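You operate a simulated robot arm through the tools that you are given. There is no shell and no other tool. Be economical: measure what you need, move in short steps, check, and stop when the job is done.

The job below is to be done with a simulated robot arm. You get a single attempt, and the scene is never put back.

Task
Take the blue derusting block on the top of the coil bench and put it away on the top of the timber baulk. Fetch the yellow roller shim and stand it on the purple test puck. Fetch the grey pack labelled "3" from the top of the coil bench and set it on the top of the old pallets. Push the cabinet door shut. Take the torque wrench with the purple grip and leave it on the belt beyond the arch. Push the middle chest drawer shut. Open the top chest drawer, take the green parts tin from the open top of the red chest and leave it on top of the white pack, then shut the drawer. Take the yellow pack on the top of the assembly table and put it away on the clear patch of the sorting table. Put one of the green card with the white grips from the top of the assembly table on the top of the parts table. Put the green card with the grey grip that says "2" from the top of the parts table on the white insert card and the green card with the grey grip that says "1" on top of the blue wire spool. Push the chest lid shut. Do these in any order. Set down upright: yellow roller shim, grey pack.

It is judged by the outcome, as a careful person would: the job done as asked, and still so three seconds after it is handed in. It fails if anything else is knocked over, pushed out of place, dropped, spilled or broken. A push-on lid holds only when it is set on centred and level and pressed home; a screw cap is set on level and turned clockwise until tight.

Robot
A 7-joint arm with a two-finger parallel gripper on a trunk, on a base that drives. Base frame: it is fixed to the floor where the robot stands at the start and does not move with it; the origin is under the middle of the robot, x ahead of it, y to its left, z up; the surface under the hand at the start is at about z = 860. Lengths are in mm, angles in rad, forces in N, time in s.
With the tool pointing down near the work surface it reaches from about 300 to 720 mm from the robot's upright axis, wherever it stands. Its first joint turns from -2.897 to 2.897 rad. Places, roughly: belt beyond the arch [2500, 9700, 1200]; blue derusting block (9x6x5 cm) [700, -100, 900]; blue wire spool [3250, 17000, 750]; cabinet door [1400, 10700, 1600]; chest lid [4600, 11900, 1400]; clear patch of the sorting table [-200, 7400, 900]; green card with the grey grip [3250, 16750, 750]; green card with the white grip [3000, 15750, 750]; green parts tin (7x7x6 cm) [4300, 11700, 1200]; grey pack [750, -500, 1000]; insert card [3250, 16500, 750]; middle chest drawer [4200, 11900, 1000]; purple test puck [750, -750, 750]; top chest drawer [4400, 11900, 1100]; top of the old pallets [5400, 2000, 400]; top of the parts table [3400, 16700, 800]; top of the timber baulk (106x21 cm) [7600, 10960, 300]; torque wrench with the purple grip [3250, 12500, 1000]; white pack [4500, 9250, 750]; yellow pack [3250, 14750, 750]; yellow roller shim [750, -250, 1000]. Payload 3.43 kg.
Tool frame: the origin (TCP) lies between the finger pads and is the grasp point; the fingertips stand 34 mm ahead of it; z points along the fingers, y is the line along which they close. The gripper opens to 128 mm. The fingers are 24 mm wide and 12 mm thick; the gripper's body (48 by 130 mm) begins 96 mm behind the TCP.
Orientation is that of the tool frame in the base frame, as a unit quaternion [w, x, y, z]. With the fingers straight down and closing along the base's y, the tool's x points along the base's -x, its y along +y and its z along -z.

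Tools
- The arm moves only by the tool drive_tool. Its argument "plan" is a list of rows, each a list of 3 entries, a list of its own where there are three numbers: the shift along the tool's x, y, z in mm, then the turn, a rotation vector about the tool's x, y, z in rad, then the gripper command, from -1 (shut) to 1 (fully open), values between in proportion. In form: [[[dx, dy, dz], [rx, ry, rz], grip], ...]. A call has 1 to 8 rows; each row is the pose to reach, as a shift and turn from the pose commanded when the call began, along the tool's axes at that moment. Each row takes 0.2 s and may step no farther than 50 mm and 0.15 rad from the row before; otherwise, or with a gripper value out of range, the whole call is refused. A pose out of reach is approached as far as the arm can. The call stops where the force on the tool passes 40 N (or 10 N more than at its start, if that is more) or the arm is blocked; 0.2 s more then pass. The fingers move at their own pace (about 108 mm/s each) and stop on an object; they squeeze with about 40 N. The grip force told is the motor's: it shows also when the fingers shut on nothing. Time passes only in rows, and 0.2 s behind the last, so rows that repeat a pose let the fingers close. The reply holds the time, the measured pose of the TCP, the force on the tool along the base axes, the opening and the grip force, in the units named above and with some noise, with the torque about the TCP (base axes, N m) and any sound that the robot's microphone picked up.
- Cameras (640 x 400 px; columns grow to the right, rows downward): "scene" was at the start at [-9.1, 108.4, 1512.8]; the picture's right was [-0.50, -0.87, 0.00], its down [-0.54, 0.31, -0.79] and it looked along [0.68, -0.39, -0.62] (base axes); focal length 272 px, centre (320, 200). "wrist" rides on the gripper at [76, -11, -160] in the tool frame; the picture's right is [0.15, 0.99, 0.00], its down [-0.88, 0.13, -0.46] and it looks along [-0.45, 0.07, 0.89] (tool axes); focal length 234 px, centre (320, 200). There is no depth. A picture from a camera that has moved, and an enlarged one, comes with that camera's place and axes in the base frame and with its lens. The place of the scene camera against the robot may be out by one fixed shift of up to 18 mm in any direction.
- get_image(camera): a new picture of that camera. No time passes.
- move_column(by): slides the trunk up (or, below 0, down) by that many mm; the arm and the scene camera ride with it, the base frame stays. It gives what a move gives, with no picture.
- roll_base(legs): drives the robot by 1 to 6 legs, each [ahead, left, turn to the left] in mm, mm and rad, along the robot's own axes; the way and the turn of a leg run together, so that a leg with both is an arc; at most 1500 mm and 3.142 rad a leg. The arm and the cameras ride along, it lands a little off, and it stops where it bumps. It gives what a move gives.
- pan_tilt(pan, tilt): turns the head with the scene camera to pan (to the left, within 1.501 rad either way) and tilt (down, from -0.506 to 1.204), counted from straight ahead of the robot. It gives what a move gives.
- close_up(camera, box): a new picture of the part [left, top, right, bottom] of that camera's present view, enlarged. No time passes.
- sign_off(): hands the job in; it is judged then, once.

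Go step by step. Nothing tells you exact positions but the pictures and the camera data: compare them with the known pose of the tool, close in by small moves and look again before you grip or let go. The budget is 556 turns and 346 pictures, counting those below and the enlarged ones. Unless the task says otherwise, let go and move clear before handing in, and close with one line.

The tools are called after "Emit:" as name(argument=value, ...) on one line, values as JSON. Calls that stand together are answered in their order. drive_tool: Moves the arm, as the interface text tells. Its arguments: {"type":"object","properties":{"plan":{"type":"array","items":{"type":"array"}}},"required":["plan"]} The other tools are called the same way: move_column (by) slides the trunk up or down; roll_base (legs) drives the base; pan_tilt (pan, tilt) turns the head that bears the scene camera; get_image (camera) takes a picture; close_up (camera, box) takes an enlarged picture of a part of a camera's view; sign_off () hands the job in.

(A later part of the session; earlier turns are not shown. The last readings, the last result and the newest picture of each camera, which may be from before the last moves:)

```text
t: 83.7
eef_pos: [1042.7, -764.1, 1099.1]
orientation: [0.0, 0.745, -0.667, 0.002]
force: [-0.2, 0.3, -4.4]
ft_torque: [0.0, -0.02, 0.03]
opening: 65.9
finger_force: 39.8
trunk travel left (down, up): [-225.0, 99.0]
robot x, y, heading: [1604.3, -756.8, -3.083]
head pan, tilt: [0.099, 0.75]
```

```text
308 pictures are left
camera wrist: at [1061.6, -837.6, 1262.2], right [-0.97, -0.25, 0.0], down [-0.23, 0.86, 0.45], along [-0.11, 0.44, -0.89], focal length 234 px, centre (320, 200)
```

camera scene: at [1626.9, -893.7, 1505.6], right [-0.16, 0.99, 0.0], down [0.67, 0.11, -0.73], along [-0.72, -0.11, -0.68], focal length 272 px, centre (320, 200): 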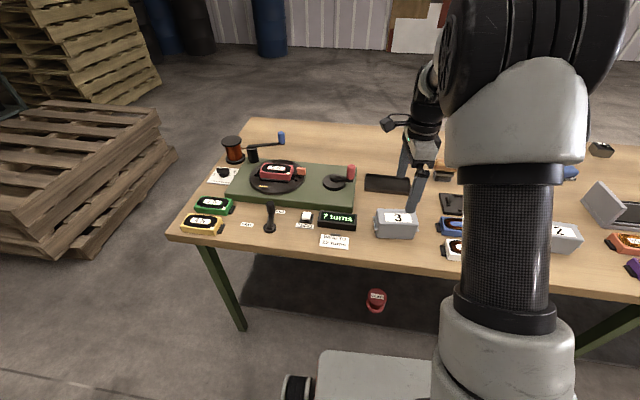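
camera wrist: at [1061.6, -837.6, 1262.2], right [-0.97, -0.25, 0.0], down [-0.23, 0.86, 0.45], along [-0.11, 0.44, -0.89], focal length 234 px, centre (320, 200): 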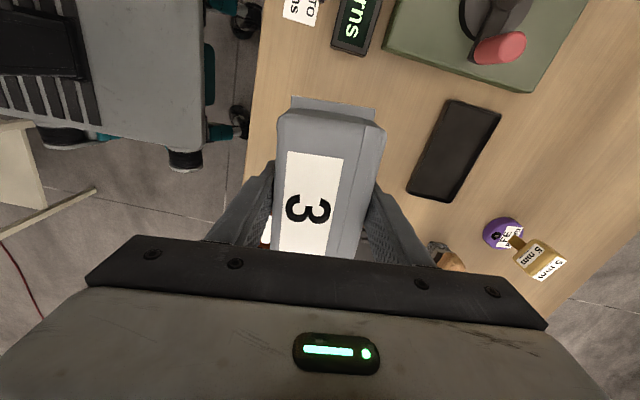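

Pack 3 is in hand. I'll retract the arm, turn around and look toward the pallets.

Emit:
drive_tool(plan=[[[4, -37, 0], [0, 0, 0], -1], [[8, -75, 0], [0, 0, 0], -1], [[12, -112, -20], [0, 0, 0], -1], [[16, -149, -40], [0, 0, 0], -1]])

Emit:
roll_base(legs=[[-60, 0, 0], [0, 0, 1.54], [0, 0, 1.54]])

Emit:
pan_tilt(pan=0.5, tilt=0.3)

Emit:
get_image(camera="scene")

Emit:
pan_tilt(pan=1.4, tilt=0.3)

Emit:
get_image(camera="scene")

```text
t: 84.7
eef_pos: [1194.6, -761.7, 1141.6]
orientation: [0.0, 0.744, -0.668, 0.002]
force: [-0.4, -0.1, -4.3]
ft_torque: [0.02, -0.04, -0.01]
opening: 65.6
finger_force: 39.6
trunk travel left (down, up): [-225.0, 99.0]
robot x, y, heading: [1603.7, -760.9, -3.087]
head pan, tilt: [0.099, 0.75]
```

```text
t: 93.4
eef_pos: [2073.8, -775.1, 1141.3]
orientation: [-0.001, 0.69, 0.724, 0.0]
force: [0.5, -0.1, -3.7]
ft_torque: [-0.03, 0.07, -0.02]
opening: 65.7
finger_force: 40.3
trunk travel left (down, up): [-225.0, 99.0]
robot x, y, heading: [1663.0, -754.0, -0.006]
head pan, tilt: [0.099, 0.75]
```

```text
t: 94.3
eef_pos: [2074.6, -775.0, 1140.8]
orientation: [-0.002, 0.69, 0.723, -0.001]
force: [1.0, -0.3, -3.4]
ft_torque: [-0.01, 0.01, -0.01]
opening: 65.7
finger_force: 39.6
trunk travel left (down, up): [-225.0, 99.0]
robot x, y, heading: [1666.4, -754.0, -0.004]
head pan, tilt: [0.499, 0.3]
```

```text
307 pictures are left
camera scene: at [1663.0, -558.0, 1545.9], right [0.47, -0.88, 0.0], down [-0.26, -0.14, -0.95], along [0.84, 0.45, -0.3], focal length 272 px, centre (320, 200)
```

scene: 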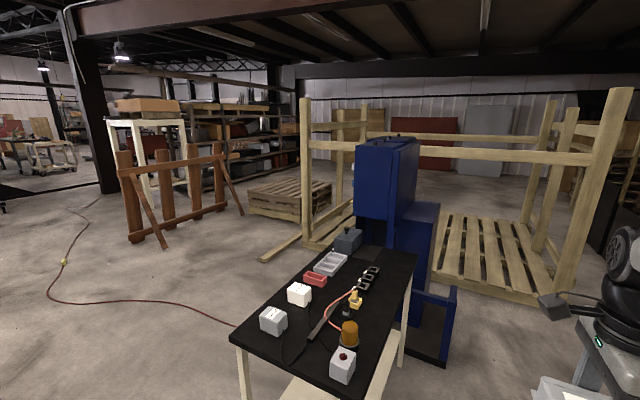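

```text
t: 95.5
eef_pos: [2074.0, -775.6, 1140.8]
orientation: [-0.002, 0.69, 0.724, 0.0]
force: [0.0, 0.7, -3.4]
ft_torque: [-0.03, 0.01, -0.01]
opening: 66.0
finger_force: 40.2
trunk travel left (down, up): [-225.0, 99.0]
robot x, y, heading: [1659.7, -753.7, -0.004]
head pan, tilt: [1.4, 0.3]
```

```text
306 pictures are left
camera scene: at [1597.1, -510.4, 1546.0], right [0.98, -0.17, 0.0], down [-0.05, -0.29, -0.96], along [0.17, 0.94, -0.3], focal length 272 px, centre (320, 200)
```

scene: 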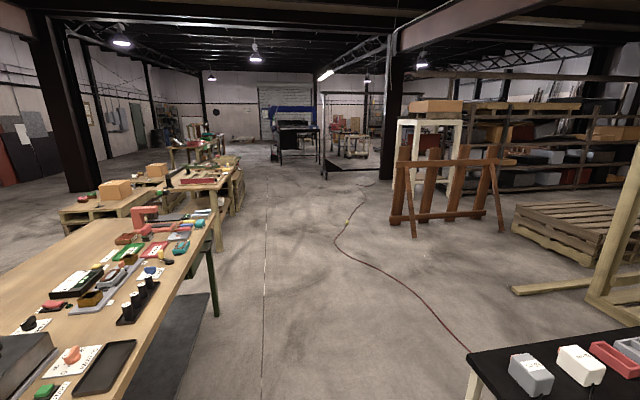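

The old pallets stand beyond the cart, near face from about (4760, 2376) to (4935, 1402). I'll take the aisle past the cart and then head forward.

Emit:
roll_base(legs=[[20, 1400, 0], [0, 1220, 0], [1200, 0, 0], [900, 0, 0]])

Emit:
pan_tilt(pan=0.0, tilt=0.6)

Emit:
get_image(camera="scene")

```text
t: 130.6
eef_pos: [4197.7, 1831.5, 1141.7]
orientation: [-0.002, 0.684, 0.729, -0.001]
force: [-0.4, 0.6, -4.5]
ft_torque: [0.0, -0.01, 0.0]
opening: 65.8
finger_force: 40.1
trunk travel left (down, up): [-225.0, 99.0]
robot x, y, heading: [3791.0, 1850.7, 0.011]
head pan, tilt: [1.4, 0.3]
```

```text
t: 132.2
eef_pos: [4198.3, 1830.6, 1141.8]
orientation: [-0.003, 0.684, 0.729, 0.001]
force: [0.2, -0.5, -4.8]
ft_torque: [-0.01, 0.01, 0.0]
opening: 65.8
finger_force: 40.1
trunk travel left (down, up): [-225.0, 99.0]
robot x, y, heading: [3792.3, 1844.1, 0.014]
head pan, tilt: [0.0, 0.6]
```

```text
305 pictures are left
camera scene: at [3790.5, 1996.8, 1518.5], right [0.01, -1.0, 0.0], down [-0.56, -0.01, -0.83], along [0.82, 0.01, -0.56], focal length 272 px, centre (320, 200)
```

scene: 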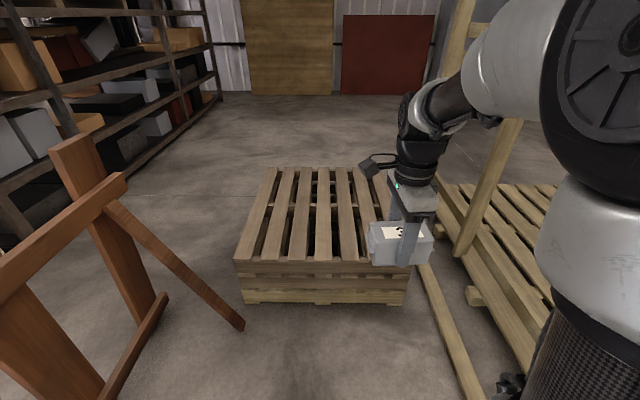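

The pallet top is at z≈355 with its near edge at x≈4850. I'll move up to it and lower the trunk.

Emit:
roll_base(legs=[[720, 0, -0.01]])

Emit:
move_column(by=-225)

Emit:
pan_tilt(pan=-0.1, tilt=0.9)

Emit:
get_image(camera="scene")

Emit:
get_image(camera="wrist")

```text
t: 136.1
eef_pos: [4915.9, 1824.5, 1140.7]
orientation: [-0.003, 0.689, 0.724, -0.001]
force: [-0.7, 0.1, -4.8]
ft_torque: [0.01, 0.03, -0.01]
opening: 65.6
finger_force: 40.2
trunk travel left (down, up): [-225.0, 99.0]
robot x, y, heading: [4505.4, 1845.9, 0.003]
head pan, tilt: [0.0, 0.6]
stopped in leg 1: the robot was blocked; the commanded pose is now the measured one
```

```text
t: 138.4
eef_pos: [4916.8, 1824.7, 915.9]
orientation: [-0.002, 0.69, 0.724, -0.001]
force: [0.1, -0.8, -4.0]
ft_torque: [-0.01, 0.01, 0.0]
opening: 65.9
finger_force: 40.0
trunk travel left (down, up): [0.0, 324.0]
robot x, y, heading: [4506.7, 1844.0, -0.005]
head pan, tilt: [0.0, 0.6]
```

```text
t: 139.2
eef_pos: [4915.9, 1824.4, 914.9]
orientation: [-0.003, 0.69, 0.724, -0.002]
force: [-0.3, -0.3, -4.3]
ft_torque: [0.01, 0.02, 0.0]
opening: 66.0
finger_force: 40.1
trunk travel left (down, up): [0.0, 324.0]
robot x, y, heading: [4507.4, 1841.0, -0.003]
head pan, tilt: [-0.099, 0.901]
```

```text
304 pictures are left
camera scene: at [4498.0, 1988.8, 1268.7], right [-0.1, -0.99, 0.0], down [-0.78, 0.08, -0.62], along [0.62, -0.06, -0.78], focal length 272 px, centre (320, 200)
```

scene: 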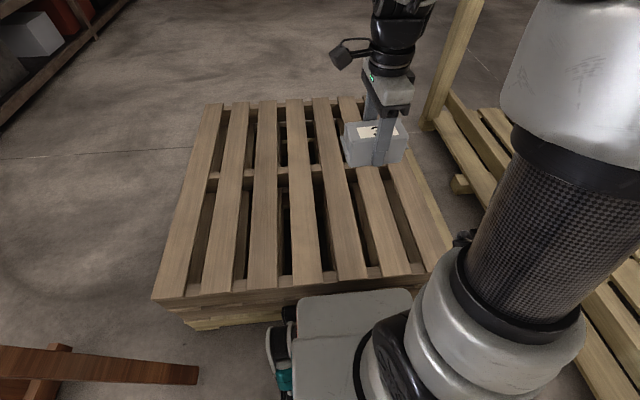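

```text
303 pictures are left
camera wrist: at [4902.2, 1899.8, 1077.9], right [0.98, 0.2, 0.0], down [0.18, -0.87, 0.45], along [0.09, -0.44, -0.89], focal length 234 px, centre (320, 200)
```

wrist: 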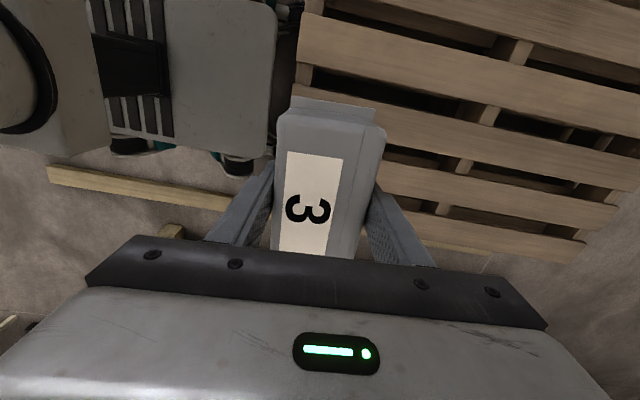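

Slat E is at y≈1840. I'll move over it and descend part way, then re-measure.

Emit:
drive_tool(plan=[[[3, 30, 30], [0, 0, 0], -1], [[6, 60, 65], [0, 0, 0], -1], [[10, 90, 105], [0, 0, 0], -1], [[10, 101, 150], [0, 0, 0], -1], [[10, 101, 200], [0, 0, 0], -1], [[10, 101, 250], [0, 0, 0], -1], [[10, 101, 300], [0, 0, 0], -1], [[10, 101, 350], [0, 0, 0], -1]])

Emit:
get_image(camera="scene")

Emit:
get_image(camera="wrist")

```text
refused: row 3 steps farther than a row can; nothing moved
```

```text
302 pictures are left
camera scene: at [4498.0, 1988.8, 1268.7], right [-0.1, -0.99, 0.0], down [-0.78, 0.08, -0.62], along [0.62, -0.06, -0.78], focal length 272 px, centre (320, 200)
```

scene: 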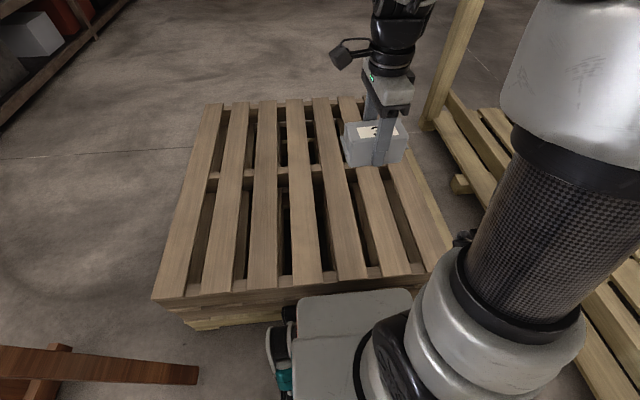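

```text
301 pictures are left
camera wrist: at [4902.2, 1899.8, 1077.9], right [0.98, 0.2, 0.0], down [0.18, -0.87, 0.45], along [0.09, -0.44, -0.89], focal length 234 px, centre (320, 200)
```

wrist: 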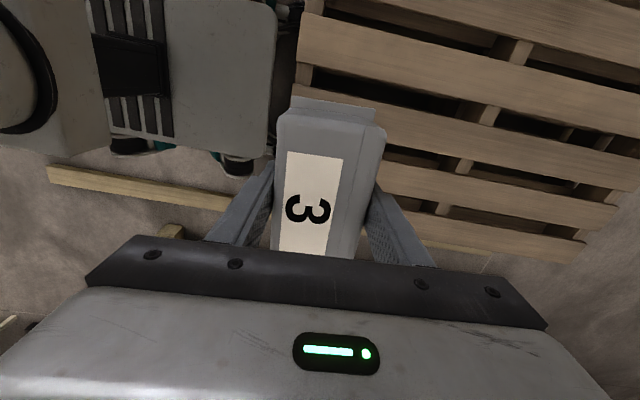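

Emit:
drive_tool(plan=[[[3, 30, 30], [0, 0, 0], -1], [[6, 60, 65], [0, 0, 0], -1], [[10, 85, 105], [0, 0, 0], -1], [[10, 101, 150], [0, 0, 0], -1], [[10, 101, 200], [0, 0, 0], -1], [[10, 101, 250], [0, 0, 0], -1], [[10, 101, 300], [0, 0, 0], -1], [[10, 101, 350], [0, 0, 0], -1]])

Emit:
get_image(camera="scene")

Emit:
get_image(camera="wrist")

```text
t: 141.0
eef_pos: [5014.2, 1839.9, 565.3]
orientation: [-0.003, 0.69, 0.724, 0.0]
force: [0.3, 0.8, -3.1]
ft_torque: [0.01, -0.01, -0.01]
opening: 65.8
finger_force: 40.2
trunk travel left (down, up): [0.0, 324.0]
robot x, y, heading: [4507.1, 1840.6, 0.0]
head pan, tilt: [-0.099, 0.901]
```

```text
300 pictures are left
camera scene: at [4497.6, 1988.8, 1268.8], right [-0.1, -0.99, 0.0], down [-0.78, 0.08, -0.62], along [0.62, -0.06, -0.78], focal length 272 px, centre (320, 200)
```

scene: 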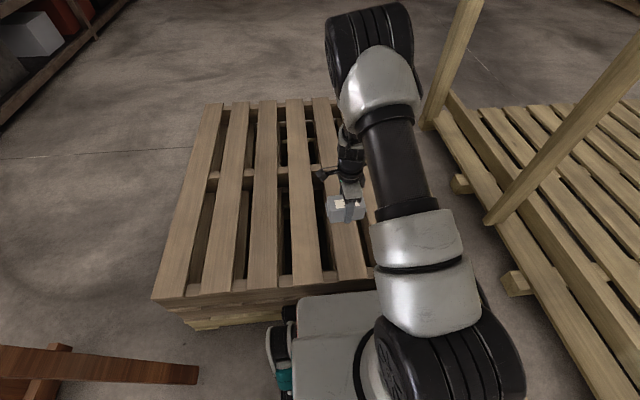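

```text
299 pictures are left
camera wrist: at [4999.5, 1915.4, 727.6], right [0.98, 0.19, 0.0], down [0.17, -0.87, 0.45], along [0.09, -0.44, -0.89], focal length 234 px, centre (320, 200)
```

wrist: 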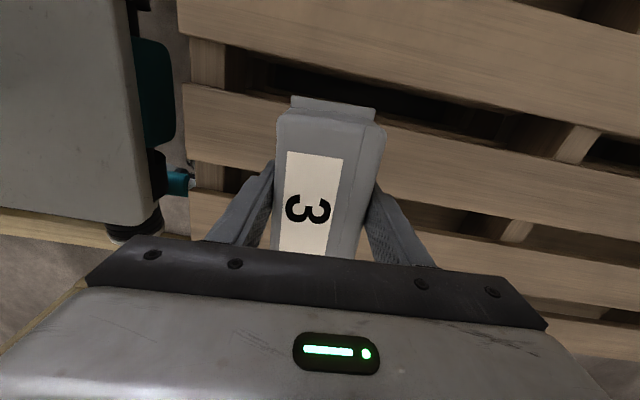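

The pack is centred over the slat. Descending, then feeling for contact.

Emit:
drive_tool(plan=[[[0, 0, 45], [0, 0, 0], -1], [[0, 0, 90], [0, 0, 0], -1], [[0, 0, 120], [0, 0, 0], -1], [[0, 0, 140], [0, 0, 0], -1], [[0, 0, 146], [0, 0, 0], -1]])

Emit:
close_up(camera="scene", box=[270, 150, 430, 250])

```text
t: 141.9
eef_pos: [5016.3, 1841.9, 446.2]
orientation: [-0.001, 0.69, 0.724, 0.001]
force: [-8.0, 1.5, 20.8]
ft_torque: [-0.75, -0.18, -0.25]
opening: 65.6
finger_force: 40.3
trunk travel left (down, up): [0.0, 324.0]
robot x, y, heading: [4508.4, 1844.3, 0.0]
head pan, tilt: [-0.099, 0.901]
stopped in row 4: the force on the tool passed its limit at 57 N (the readings are from after the stop); the commanded pose is now the measured one
```

```text
4.00 times, centred on (350, 200) of scene
camera zoom: at [4496.3, 1988.9, 1269.1], right [-0.1, -0.99, 0.0], down [-0.78, 0.08, -0.62], along [0.62, -0.06, -0.78], focal length 1090 px, centre (200, 200)
```

zoom: 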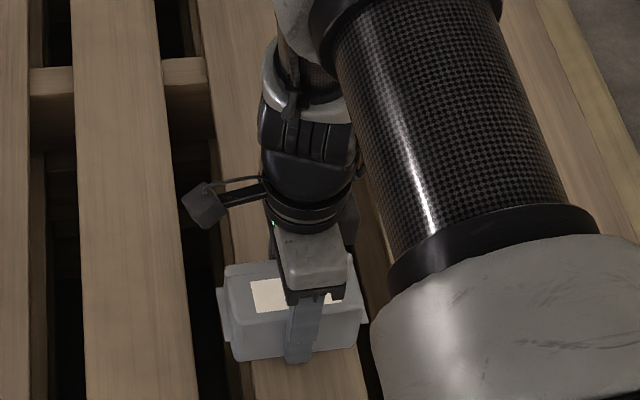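

Contact at pallet top z≈403. I'll release and lift straight up.

Emit:
drive_tool(plan=[[[0, 0, -1], [0, 0, 0], -1], [[0, 0, -1], [0, 0, 0], 0.6], [[0, 0, -1], [0, 0, 0], 1], [[0, 0, -1], [0, 0, 0], 1]])

Emit:
drive_tool(plan=[[[0, 0, -40], [0, 0, 0], 1], [[0, 0, -90], [0, 0, 0], 1], [[0, 0, -140], [0, 0, 0], 1], [[0, 0, -190], [0, 0, 0], 1], [[0, 0, -240], [0, 0, 0], 1], [[0, 0, -290], [0, 0, 0], 1]])

Emit:
get_image(camera="wrist")

```text
t: 142.9
eef_pos: [5016.1, 1841.7, 444.5]
orientation: [-0.002, 0.688, 0.725, 0.0]
force: [-0.7, 0.4, -0.1]
ft_torque: [0.01, 0.03, -0.06]
opening: 127.9
finger_force: 0.1
trunk travel left (down, up): [0.0, 324.0]
robot x, y, heading: [4509.4, 1844.6, -0.002]
head pan, tilt: [-0.099, 0.901]
```

```text
t: 144.3
eef_pos: [5017.2, 1836.2, 739.3]
orientation: [-0.003, 0.69, 0.724, 0.0]
force: [0.4, 0.3, -0.2]
ft_torque: [0.02, 0.04, 0.01]
opening: 128.0
finger_force: 0.0
trunk travel left (down, up): [0.0, 324.0]
robot x, y, heading: [4506.1, 1840.1, -0.001]
head pan, tilt: [-0.099, 0.901]
```

```text
297 pictures are left
camera wrist: at [5002.1, 1910.9, 900.8], right [0.98, 0.19, 0.0], down [0.17, -0.87, 0.45], along [0.09, -0.44, -0.89], focal length 234 px, centre (320, 200)
```

wrist: 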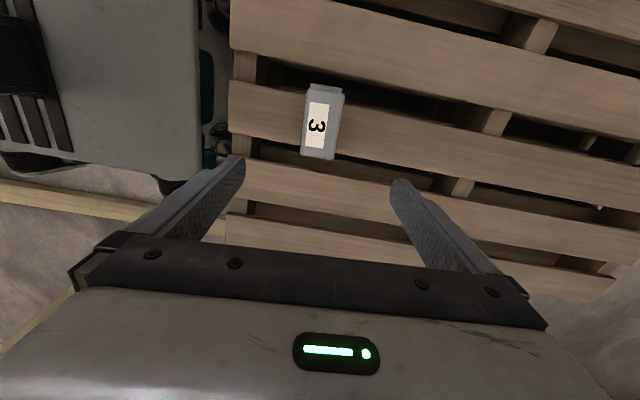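

Pack 3 is placed upright. Now I'll raise the trunk, tuck the arm and drive back to the front of the bench for the blue block.

Emit:
move_column(by=225)

Emit:
drive_tool(plan=[[[0, -25, -40], [0, 0, 0], 1], [[0, -50, -80], [0, 0, 0], 1], [[0, -75, -120], [0, 0, 0], 1], [[0, -100, -160], [0, 0, 0], 1], [[0, -120, -180], [0, 0, 0], 1]])

Emit:
roll_base(legs=[[-1500, 0, 0], [-1310, 0, 0], [0, -1400, 0], [0, -1200, 0], [0, -1300, 0], [-1000, 0, 0]])

Emit:
pan_tilt(pan=0.6, tilt=0.5)

Emit:
get_image(camera="scene")

```text
t: 146.7
eef_pos: [5017.2, 1836.9, 962.7]
orientation: [-0.001, 0.688, 0.725, 0.001]
force: [-0.1, -0.1, 0.0]
ft_torque: [0.01, 0.0, 0.0]
opening: 127.9
finger_force: 0.0
trunk travel left (down, up): [-225.0, 99.0]
robot x, y, heading: [4507.2, 1846.6, -0.002]
head pan, tilt: [-0.099, 0.901]
```

```text
t: 147.9
eef_pos: [4896.6, 1829.4, 1142.7]
orientation: [-0.002, 0.689, 0.725, 0.001]
force: [0.4, -0.9, 0.6]
ft_torque: [-0.02, -0.01, 0.01]
opening: 127.8
finger_force: 0.2
trunk travel left (down, up): [-225.0, 99.0]
robot x, y, heading: [4508.7, 1842.8, -0.0]
head pan, tilt: [-0.099, 0.901]
```

```text
t: 202.9
eef_pos: [1130.8, -2057.5, 1142.7]
orientation: [-0.002, 0.681, 0.732, 0.0]
force: [0.2, -0.7, -0.3]
ft_torque: [0.02, -0.01, -0.03]
opening: 128.1
finger_force: 0.1
trunk travel left (down, up): [-225.0, 99.0]
robot x, y, heading: [741.7, -2050.9, 0.017]
head pan, tilt: [-0.099, 0.901]
```

```text
t: 204.0
eef_pos: [1131.9, -2057.4, 1142.7]
orientation: [-0.002, 0.681, 0.733, 0.001]
force: [-0.3, -0.3, -0.3]
ft_torque: [-0.01, 0.02, 0.01]
opening: 128.1
finger_force: 0.0
trunk travel left (down, up): [-225.0, 99.0]
robot x, y, heading: [741.1, -2051.7, 0.02]
head pan, tilt: [0.6, 0.499]
```

```text
296 pictures are left
camera scene: at [726.7, -1849.7, 1527.5], right [0.58, -0.81, 0.0], down [-0.39, -0.28, -0.88], along [0.71, 0.51, -0.48], focal length 272 px, centre (320, 200)
```

scene: 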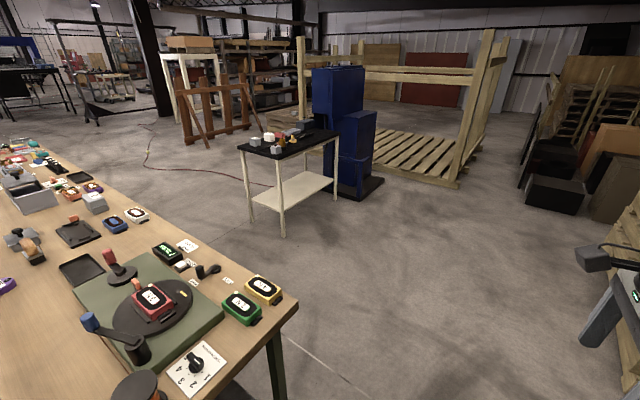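

Emit:
roll_base(legs=[[-1090, 0, -0.018], [0, 1400, 0], [0, 400, 0], [400, 0, 0]])

Emit:
pan_tilt(pan=0.1, tilt=0.8)

Emit:
get_image(camera="scene")

Emit:
get_image(camera="wrist")

```text
t: 229.1
eef_pos: [478.3, -235.7, 1142.7]
orientation: [-0.002, 0.687, 0.726, 0.0]
force: [-0.2, 0.7, 0.2]
ft_torque: [0.02, 0.03, 0.0]
opening: 128.1
finger_force: 0.1
trunk travel left (down, up): [-225.0, 99.0]
robot x, y, heading: [86.9, -222.9, 0.001]
head pan, tilt: [0.6, 0.499]
stopped in leg 4: the robot was blocked; the commanded pose is now the measured one
```

```text
t: 230.0
eef_pos: [477.6, -235.4, 1142.6]
orientation: [-0.002, 0.688, 0.726, 0.0]
force: [0.9, -0.2, -0.2]
ft_torque: [-0.01, 0.03, 0.01]
opening: 128.0
finger_force: 0.0
trunk travel left (down, up): [-225.0, 99.0]
robot x, y, heading: [89.4, -222.0, -0.0]
head pan, tilt: [0.099, 0.799]
```

```text
295 pictures are left
camera scene: at [82.8, -62.2, 1501.6], right [0.1, -0.99, 0.0], down [-0.71, -0.07, -0.7], along [0.69, 0.07, -0.72], focal length 272 px, centre (320, 200)
```

scene: 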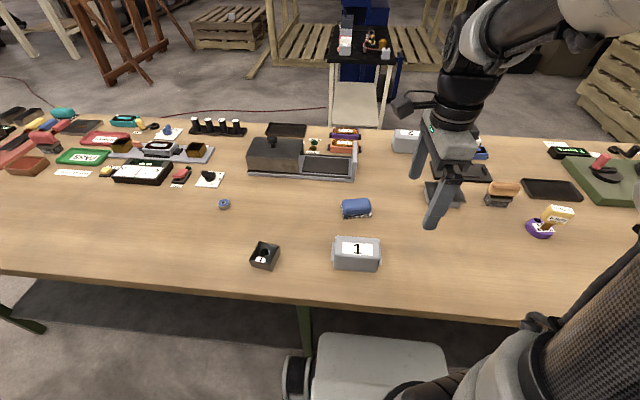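

```text
294 pictures are left
camera wrist: at [462.8, -160.5, 1304.4], right [0.98, 0.2, 0.0], down [0.18, -0.87, 0.45], along [0.09, -0.44, -0.89], focal length 234 px, centre (320, 200)
```

wrist: 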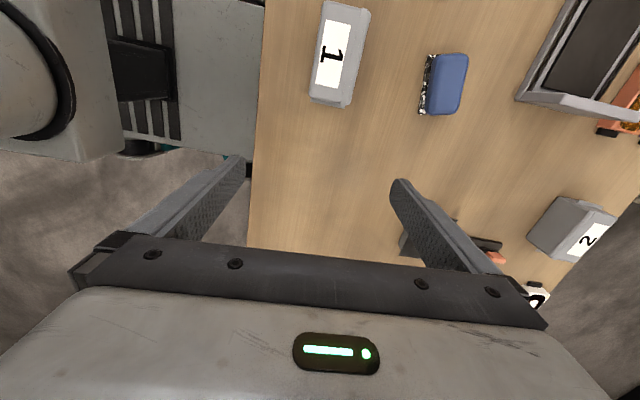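

Emit:
drive_tool(plan=[[[16, 30, 20], [0, 0, 0], 1], [[32, 60, 40], [0, 0, 0], 1], [[48, 90, 60], [0, 0, 0], 1], [[64, 120, 80], [0, 0, 0], 1], [[80, 150, 100], [0, 0, 0], 1], [[98, 178, 115], [0, 0, 0], 1], [[98, 178, 115], [0, 0, 0], 1]])

Emit:
get_image(camera="wrist")

```text
t: 231.6
eef_pos: [651.5, -127.0, 1027.0]
orientation: [-0.002, 0.687, 0.726, 0.0]
force: [-0.2, -0.1, -0.4]
ft_torque: [-0.04, -0.01, 0.04]
opening: 127.9
finger_force: 0.1
trunk travel left (down, up): [-225.0, 99.0]
robot x, y, heading: [84.5, -221.7, -0.003]
head pan, tilt: [0.099, 0.799]
```

```text
293 pictures are left
camera wrist: at [636.7, -52.5, 1187.8], right [0.98, 0.2, 0.0], down [0.18, -0.87, 0.45], along [0.09, -0.44, -0.89], focal length 234 px, centre (320, 200)
```

wrist: 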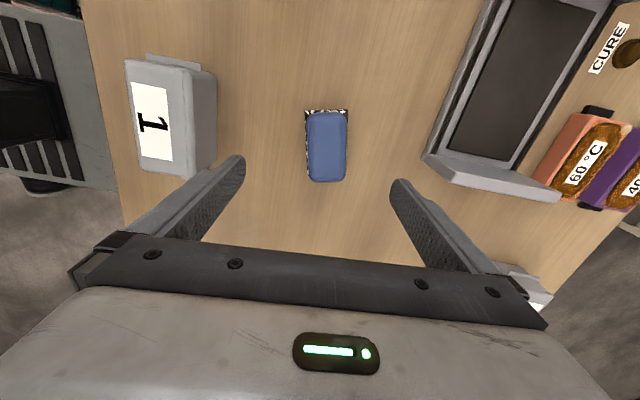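

Emit:
drive_tool(plan=[[[3, 4, 20], [0, 0, -0.09], 1], [[5.5, 9, 45], [0, 0, -0.18], 1], [[5.5, 9, 85], [0, 0, -0.18], 1], [[5.5, 9, 115], [0, 0, -0.18], 1], [[5.5, 9, 125], [0, 0, -0.18], 1], [[5.5, 9, 125], [0, 0, -0.18], 1]])

Emit:
get_image(camera="wrist")

```text
t: 233.0
eef_pos: [656.1, -121.9, 903.4]
orientation: [-0.002, 0.619, 0.785, 0.001]
force: [0.3, 0.8, -0.9]
ft_torque: [0.0, 0.02, 0.03]
opening: 128.1
finger_force: 0.0
trunk travel left (down, up): [-225.0, 99.0]
robot x, y, heading: [88.3, -223.5, 0.006]
head pan, tilt: [0.099, 0.799]
```

```text
292 pictures are left
camera wrist: at [628.7, -50.6, 1065.4], right [0.93, 0.37, 0.0], down [0.33, -0.83, 0.45], along [0.17, -0.42, -0.89], focal length 234 px, centre (320, 200)
```

wrist: 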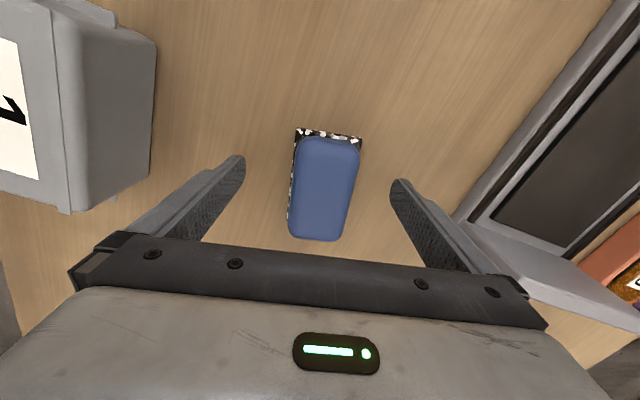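

Emit:
drive_tool(plan=[[[1, 2, 0], [0, 0, -0.05], 1], [[1, 2, 0], [0, 0, -0.05], -1], [[1, 2, 0], [0, 0, -0.05], -1], [[1, 2, 0], [0, 0, -0.05], -1], [[1, 2, 0], [0, 0, -0.05], -1]])

Emit:
drive_tool(plan=[[[0, 0, -15], [0, 0, 0], -1], [[0, 0, -60], [0, 0, 0], -1], [[0, 0, -110], [0, 0, 0], -1], [[-20, -35, -150], [0, 0, 0], -1], [[-40, -70, -190], [0, 0, 0], -1], [[-60, -105, -230], [0, 0, 0], -1], [[-75, -140, -250], [0, 0, 0], -1]])

Emit:
get_image(camera="wrist")

```text
t: 234.2
eef_pos: [658.9, -120.5, 903.4]
orientation: [-0.001, 0.6, 0.8, 0.0]
force: [0.3, 0.4, -0.4]
ft_torque: [0.09, -0.03, -0.05]
opening: 49.5
finger_force: 40.4
trunk travel left (down, up): [-225.0, 99.0]
robot x, y, heading: [87.2, -219.2, 0.003]
head pan, tilt: [0.099, 0.799]
```

```text
refused: row 4 steps farther than a row can; nothing moved
```

```text
291 pictures are left
camera wrist: at [626.8, -50.3, 1065.6], right [0.91, 0.42, 0.0], down [0.37, -0.81, 0.45], along [0.19, -0.41, -0.89], focal length 234 px, centre (320, 200)
```

wrist: 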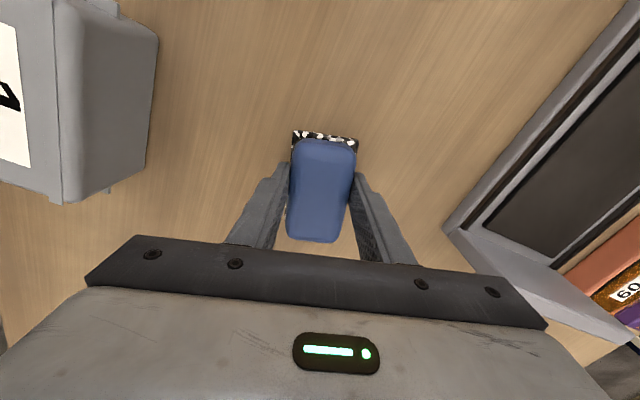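

Emit:
drive_tool(plan=[[[0, 0, -15], [0, 0, 0], -1], [[0, 0, -60], [0, 0, 0], -1], [[0, 0, -110], [0, 0, 0], -1], [[-15, -30, -140], [0, 0, 0], -1], [[-30, -60, -170], [0, 0, 0], -1], [[-45, -90, -200], [0, 0, 0], -1], [[-60, -120, -230], [0, 0, 0], -1], [[-75, -150, -240], [0, 0, 0], -1]])

Emit:
get_image(camera="wrist")

Emit:
pan_tilt(pan=0.7, tilt=0.45)

Emit:
get_image(camera="scene")

Emit:
pan_tilt(pan=1.5, tilt=0.35)

Emit:
get_image(camera="scene")

```text
t: 236.0
eef_pos: [535.9, -235.2, 1145.0]
orientation: [-0.002, 0.6, 0.8, 0.0]
force: [-0.9, -0.3, -1.0]
ft_torque: [0.05, 0.01, 0.04]
opening: 49.3
finger_force: 39.9
trunk travel left (down, up): [-225.0, 99.0]
robot x, y, heading: [89.2, -221.8, 0.004]
head pan, tilt: [0.099, 0.799]
```

```text
290 pictures are left
camera wrist: at [504.1, -166.1, 1306.9], right [0.91, 0.42, 0.0], down [0.37, -0.81, 0.45], along [0.19, -0.41, -0.89], focal length 234 px, centre (320, 200)
```

wrist: 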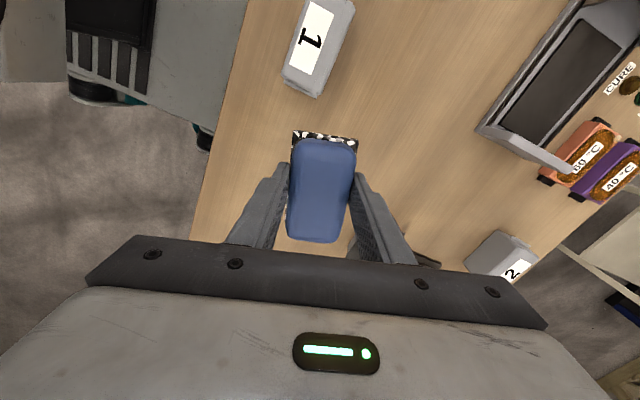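

```text
t: 237.0
eef_pos: [535.9, -235.4, 1145.2]
orientation: [-0.002, 0.6, 0.8, 0.0]
force: [0.4, 0.1, -1.5]
ft_torque: [-0.02, 0.03, -0.04]
opening: 49.2
finger_force: 39.3
trunk travel left (down, up): [-225.0, 99.0]
robot x, y, heading: [85.4, -219.9, 0.002]
head pan, tilt: [0.7, 0.45]
```

```text
289 pictures are left
camera scene: at [72.8, -11.1, 1532.0], right [0.64, -0.76, 0.0], down [-0.33, -0.28, -0.9], along [0.69, 0.58, -0.44], focal length 272 px, centre (320, 200)
```

scene: 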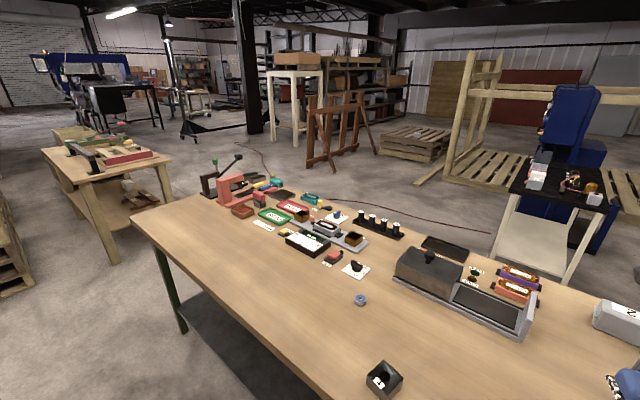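

```text
t: 238.2
eef_pos: [536.6, -235.6, 1144.6]
orientation: [-0.002, 0.6, 0.8, 0.0]
force: [0.7, -0.5, -2.0]
ft_torque: [0.02, 0.01, 0.0]
opening: 49.2
finger_force: 39.6
trunk travel left (down, up): [-225.0, 99.0]
robot x, y, heading: [84.8, -222.3, 0.003]
head pan, tilt: [1.499, 0.351]
```

```text
288 pictures are left
camera scene: at [9.1, 22.5, 1541.2], right [1.0, -0.07, 0.0], down [-0.02, -0.34, -0.94], along [0.07, 0.94, -0.34], focal length 272 px, centre (320, 200)
```

scene: 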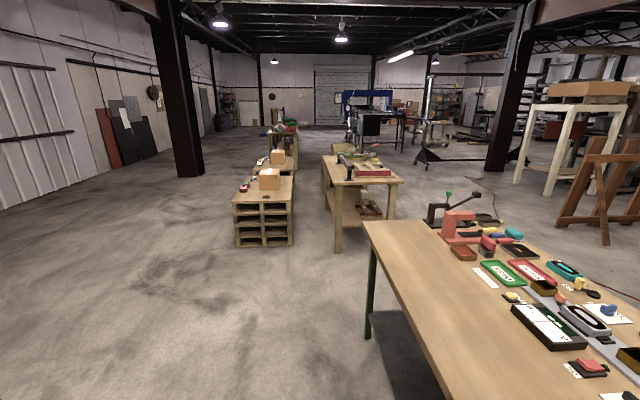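

The block is held. There is a gap about 1.1 m wide between this bench and the next table at y≈2050, so I'll pass through it and head up the aisle.

Emit:
roll_base(legs=[[-380, 0, 0], [0, 1400, 0], [0, 870, 0], [1200, 0, 0], [1200, 0, 0]])

Emit:
pan_tilt(pan=1.0, tilt=0.2)

Emit:
get_image(camera="scene")

```text
t: 273.6
eef_pos: [2625.6, 1786.7, 1143.9]
orientation: [-0.002, 0.642, 0.766, 0.001]
force: [0.4, 0.4, -1.6]
ft_torque: [0.01, -0.03, 0.03]
opening: 49.1
finger_force: 40.4
trunk travel left (down, up): [-225.0, 99.0]
robot x, y, heading: [2179.7, 1850.0, -0.108]
head pan, tilt: [1.499, 0.351]
```

```text
t: 274.5
eef_pos: [2624.5, 1786.1, 1144.4]
orientation: [-0.002, 0.643, 0.766, 0.0]
force: [-0.6, -0.2, -1.5]
ft_torque: [0.0, 0.02, 0.04]
opening: 48.9
finger_force: 39.8
trunk travel left (down, up): [-225.0, 99.0]
robot x, y, heading: [2180.5, 1851.3, -0.107]
head pan, tilt: [1.0, 0.201]
```

```text
287 pictures are left
camera scene: at [2169.7, 2082.0, 1555.2], right [0.78, -0.63, 0.0], down [-0.13, -0.16, -0.98], along [0.61, 0.76, -0.2], focal length 272 px, centre (320, 200)
```

scene: 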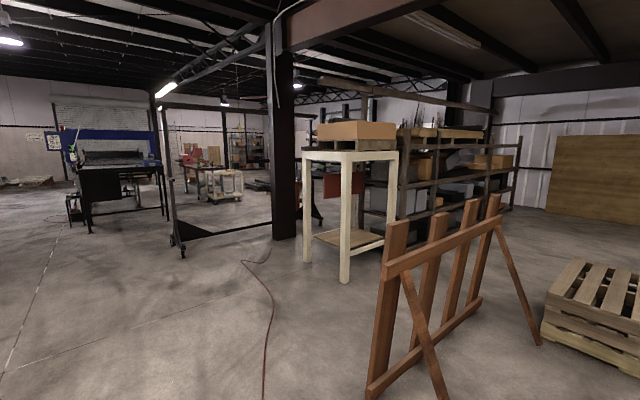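

Emit:
roll_base(legs=[[0, 0, 1.678], [1450, 100, 0], [1450, 0, 0], [1400, 0, 0]])

Emit:
pan_tilt(pan=-0.5, tilt=0.2)

Emit:
get_image(camera="scene")

Emit:
pan_tilt(pan=0.4, tilt=0.2)

Emit:
get_image(camera="scene")

```text
t: 299.2
eef_pos: [2382.8, 6606.8, 1145.3]
orientation: [-0.002, -0.103, 0.995, -0.001]
force: [-0.3, 0.0, -0.6]
ft_torque: [0.0, 0.04, 0.01]
opening: 49.1
finger_force: 39.9
trunk travel left (down, up): [-225.0, 99.0]
robot x, y, heading: [2335.4, 6162.7, 1.495]
head pan, tilt: [1.0, 0.201]
```

```text
t: 300.9
eef_pos: [2383.8, 6606.8, 1144.4]
orientation: [-0.002, -0.103, 0.995, -0.001]
force: [0.4, 0.3, -1.6]
ft_torque: [0.03, -0.04, 0.02]
opening: 49.3
finger_force: 40.2
trunk travel left (down, up): [-225.0, 99.0]
robot x, y, heading: [2336.6, 6159.1, 1.492]
head pan, tilt: [-0.499, 0.201]
```

```text
286 pictures are left
camera scene: at [2245.6, 6170.1, 1555.3], right [0.84, -0.54, 0.0], down [-0.11, -0.17, -0.98], along [0.53, 0.82, -0.2], focal length 272 px, centre (320, 200)
```

scene: 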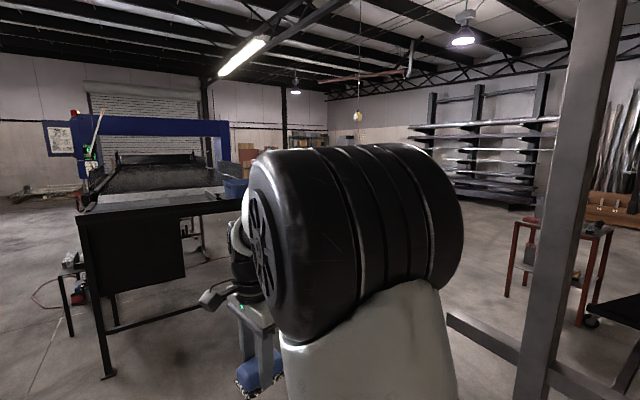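

```text
t: 302.1
eef_pos: [2383.9, 6606.3, 1143.8]
orientation: [-0.001, -0.102, 0.995, -0.001]
force: [-0.6, 0.3, -1.0]
ft_torque: [0.0, 0.01, 0.01]
opening: 49.2
finger_force: 40.1
trunk travel left (down, up): [-225.0, 99.0]
robot x, y, heading: [2336.6, 6159.5, 1.497]
head pan, tilt: [0.4, 0.201]
```

```text
285 pictures are left
camera scene: at [2165.4, 6180.2, 1555.3], right [0.95, 0.32, 0.0], down [0.06, -0.19, -0.98], along [-0.31, 0.93, -0.2], focal length 272 px, centre (320, 200)
```

scene: 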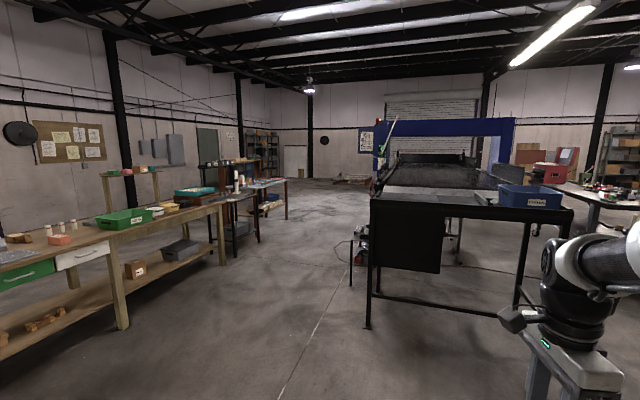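

Emit:
roll_base(legs=[[300, 0, -1.5]])

Emit:
pan_tilt(pan=0.2, tilt=0.25)

Emit:
get_image(camera="scene")

Emit:
pan_tilt(pan=-0.8, tilt=0.25)

Emit:
get_image(camera="scene")

```text
t: 305.0
eef_pos: [2838.4, 6523.2, 1141.9]
orientation: [-0.015, 0.389, 0.921, -0.004]
force: [-1.5, -0.5, -1.6]
ft_torque: [0.0, 0.1, -0.02]
opening: 49.1
finger_force: 40.1
trunk travel left (down, up): [-225.0, 99.0]
robot x, y, heading: [2441.2, 6321.0, 0.477]
head pan, tilt: [0.4, 0.201]
stopped in leg 1: the force on the tool passed its limit at 57 N (the readings are from after the stop); the commanded pose is now the measured one
```

```text
t: 305.7
eef_pos: [2837.4, 6523.8, 1141.3]
orientation: [-0.015, 0.39, 0.921, -0.003]
force: [-4.1, -0.4, -2.8]
ft_torque: [0.05, 0.29, -0.09]
opening: 49.2
finger_force: 40.6
trunk travel left (down, up): [-225.0, 99.0]
robot x, y, heading: [2443.6, 6323.3, 0.48]
head pan, tilt: [0.201, 0.25]
```

```text
284 pictures are left
camera scene: at [2376.5, 6475.7, 1550.7], right [0.63, -0.78, 0.0], down [-0.19, -0.16, -0.97], along [0.75, 0.61, -0.25], focal length 272 px, centre (320, 200)
```

scene: 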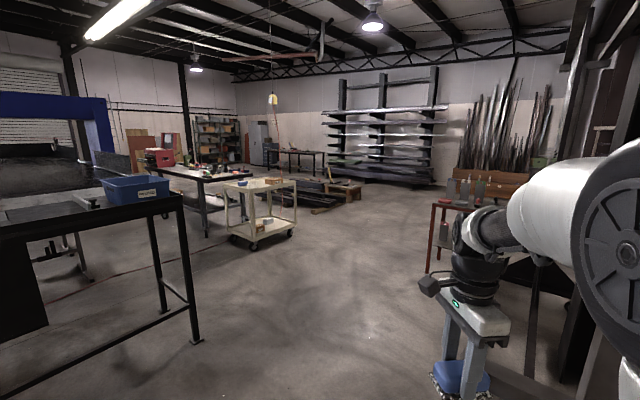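

```text
t: 307.0
eef_pos: [2837.5, 6522.2, 1141.6]
orientation: [-0.014, 0.39, 0.921, -0.004]
force: [-5.6, 0.2, -3.2]
ft_torque: [0.04, 0.37, -0.09]
opening: 49.4
finger_force: 39.9
trunk travel left (down, up): [-225.0, 99.0]
robot x, y, heading: [2442.1, 6321.7, 0.482]
head pan, tilt: [-0.799, 0.25]
```

```text
283 pictures are left
camera scene: at [2392.4, 6387.7, 1550.7], right [-0.31, -0.95, 0.0], down [-0.23, 0.08, -0.97], along [0.92, -0.3, -0.25], focal length 272 px, centre (320, 200)
```

scene: 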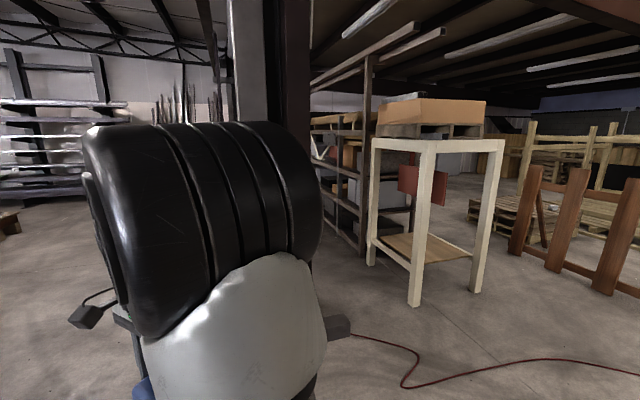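

The hand touched the gantry post while turning. I'll back away gently and check for damage.

Emit:
roll_base(legs=[[-60, 0, 0.35], [-100, 200, 0.3]])

Emit:
get_image(camera="wrist")

Emit:
pan_tilt(pan=-0.35, tilt=0.25)

Emit:
get_image(camera="scene")

```text
t: 310.6
eef_pos: [2369.0, 6712.3, 1142.3]
orientation: [-0.012, 0.078, 0.997, -0.008]
force: [0.2, 0.4, -1.4]
ft_torque: [-0.04, 0.02, -0.02]
opening: 49.3
finger_force: 39.8
trunk travel left (down, up): [-225.0, 99.0]
robot x, y, heading: [2172.9, 6311.2, 1.126]
head pan, tilt: [-0.799, 0.25]
```

```text
282 pictures are left
camera wrist: at [2297.1, 6716.1, 1305.6], right [0.01, 1.0, -0.02], down [0.9, 0.0, 0.43], along [0.43, -0.02, -0.9], focal length 234 px, centre (320, 200)
```

wrist: 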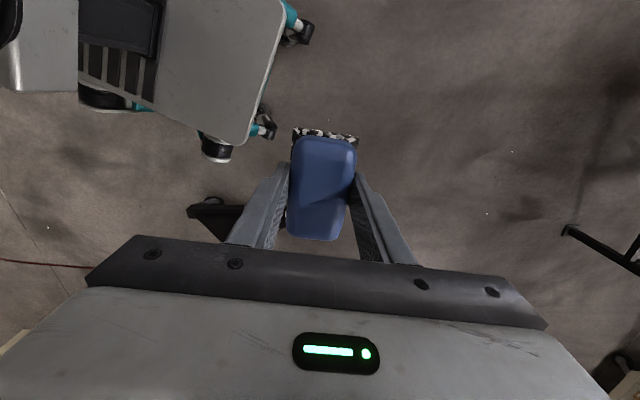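

```text
t: 311.5
eef_pos: [2369.5, 6712.8, 1142.1]
orientation: [-0.012, 0.078, 0.997, -0.009]
force: [-1.0, -0.4, -0.7]
ft_torque: [0.03, 0.01, -0.02]
opening: 49.0
finger_force: 39.9
trunk travel left (down, up): [-225.0, 99.0]
robot x, y, heading: [2171.6, 6313.1, 1.128]
head pan, tilt: [-0.351, 0.25]
```

```text
281 pictures are left
camera scene: at [2081.7, 6370.7, 1550.7], right [0.7, -0.71, 0.0], down [-0.18, -0.17, -0.97], along [0.69, 0.68, -0.25], focal length 272 px, centre (320, 200)
```

scene: 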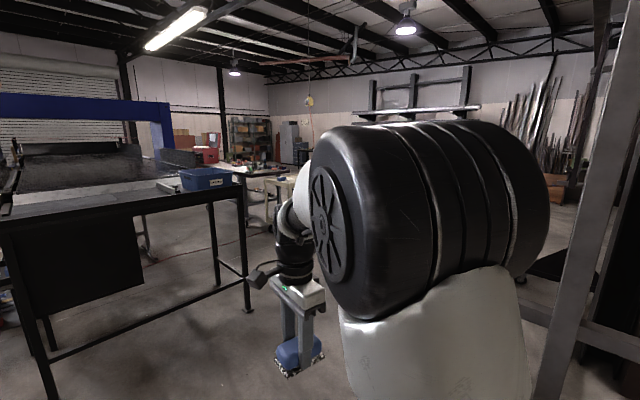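

Emit:
roll_base(legs=[[1197, 482, 0], [0, 0, -1.128]])

Emit:
pan_tilt(pan=0.3, tilt=0.3)

Emit:
get_image(camera="scene")

Emit:
pan_tilt(pan=-0.9, tilt=0.4)

Emit:
get_image(camera="scene")

```text
t: 321.1
eef_pos: [2715.9, 7634.9, 1142.8]
orientation: [-0.015, 0.597, 0.802, -0.001]
force: [-0.1, -0.4, -1.0]
ft_torque: [0.02, 0.0, -0.01]
opening: 49.3
finger_force: 40.4
trunk travel left (down, up): [-225.0, 99.0]
robot x, y, heading: [2273.4, 7641.7, 0.002]
head pan, tilt: [-0.351, 0.25]
```

```text
t: 322.1
eef_pos: [2716.1, 7634.9, 1141.6]
orientation: [-0.015, 0.597, 0.802, -0.002]
force: [0.2, 1.0, -1.5]
ft_torque: [-0.01, 0.0, -0.02]
opening: 49.2
finger_force: 40.1
trunk travel left (down, up): [-225.0, 99.0]
robot x, y, heading: [2271.8, 7638.7, 0.004]
head pan, tilt: [0.3, 0.3]
```

```text
280 pictures are left
camera scene: at [2278.1, 7817.7, 1546.0], right [0.3, -0.95, 0.0], down [-0.28, -0.09, -0.96], along [0.91, 0.29, -0.3], focal length 272 px, centre (320, 200)
```

scene: 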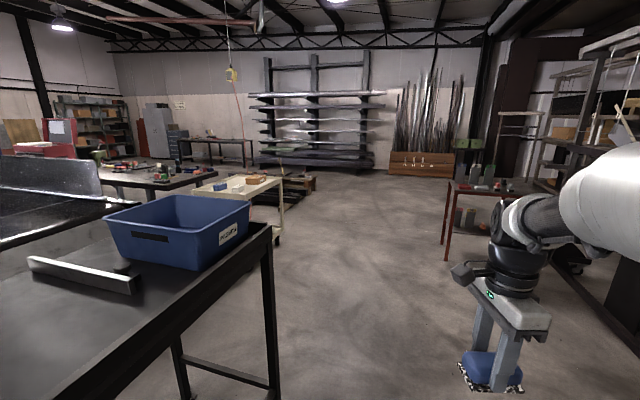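

```text
t: 323.5
eef_pos: [2717.4, 7634.5, 1141.0]
orientation: [-0.014, 0.597, 0.802, -0.001]
force: [0.3, -1.0, -1.2]
ft_torque: [0.01, -0.01, 0.02]
opening: 48.9
finger_force: 39.4
trunk travel left (down, up): [-225.0, 99.0]
robot x, y, heading: [2274.7, 7637.9, 0.007]
head pan, tilt: [-0.901, 0.4]
```

```text
279 pictures are left
camera scene: at [2246.8, 7717.5, 1536.7], right [-0.78, -0.62, 0.0], down [-0.24, 0.3, -0.92], along [0.58, -0.72, -0.39], focal length 272 px, centre (320, 200)
```

scene: 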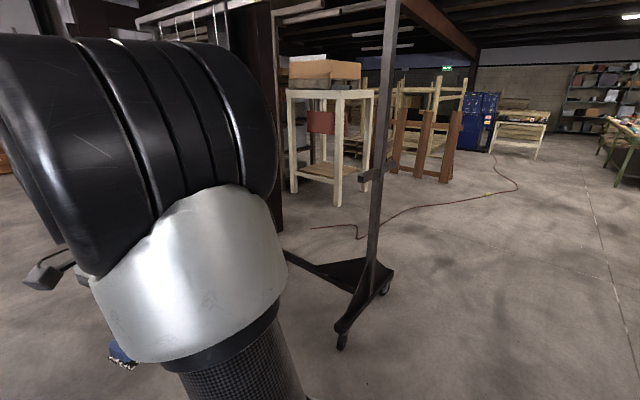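

Emit:
pan_tilt(pan=0.5, tilt=0.25)

Emit:
roll_base(legs=[[1400, 60, 0]])

Emit:
get_image(camera="scene")

Emit:
close_up(camera="scene", box=[200, 140, 360, 240])

```text
t: 325.0
eef_pos: [2715.6, 7634.9, 1140.5]
orientation: [-0.015, 0.597, 0.802, -0.001]
force: [0.3, 0.4, -1.0]
ft_torque: [0.0, 0.01, 0.02]
opening: 49.1
finger_force: 40.0
trunk travel left (down, up): [-225.0, 99.0]
robot x, y, heading: [2275.7, 7637.1, -0.002]
head pan, tilt: [0.499, 0.25]
```

```text
t: 332.1
eef_pos: [4123.1, 7665.3, 1140.8]
orientation: [-0.015, 0.608, 0.793, -0.001]
force: [0.3, 0.3, -1.9]
ft_torque: [0.06, -0.02, 0.02]
opening: 49.1
finger_force: 40.8
trunk travel left (down, up): [-225.0, 99.0]
robot x, y, heading: [3681.0, 7684.5, -0.025]
head pan, tilt: [0.499, 0.25]
```

```text
278 pictures are left
camera scene: at [3683.4, 7879.7, 1550.7], right [0.45, -0.89, 0.0], down [-0.22, -0.11, -0.97], along [0.86, 0.44, -0.25], focal length 272 px, centre (320, 200)
```

scene: 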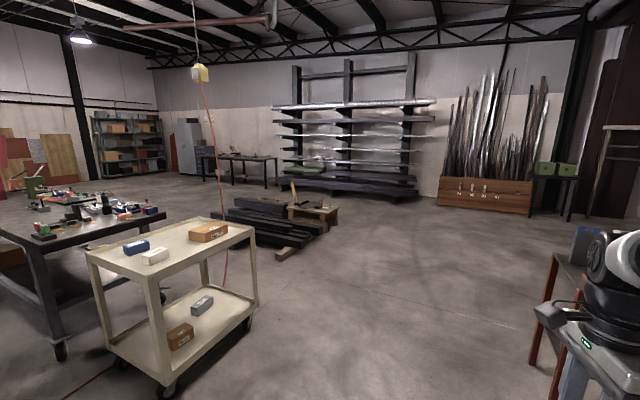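

```text
4.00 times, centred on (280, 190) of scene
camera zoom: at [3683.4, 7879.7, 1550.7], right [0.45, -0.89, 0.0], down [-0.22, -0.11, -0.97], along [0.86, 0.44, -0.25], focal length 1090 px, centre (480, 240)
```

zoom: 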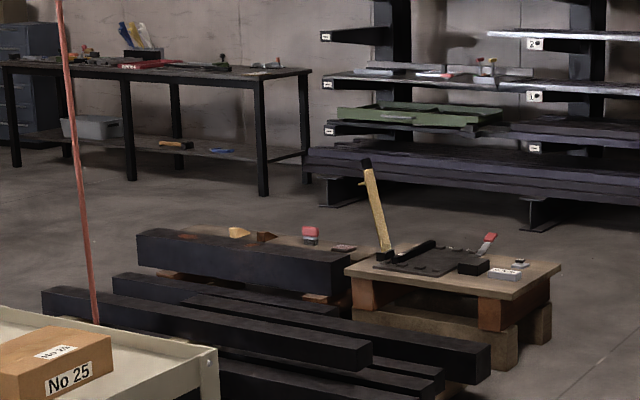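

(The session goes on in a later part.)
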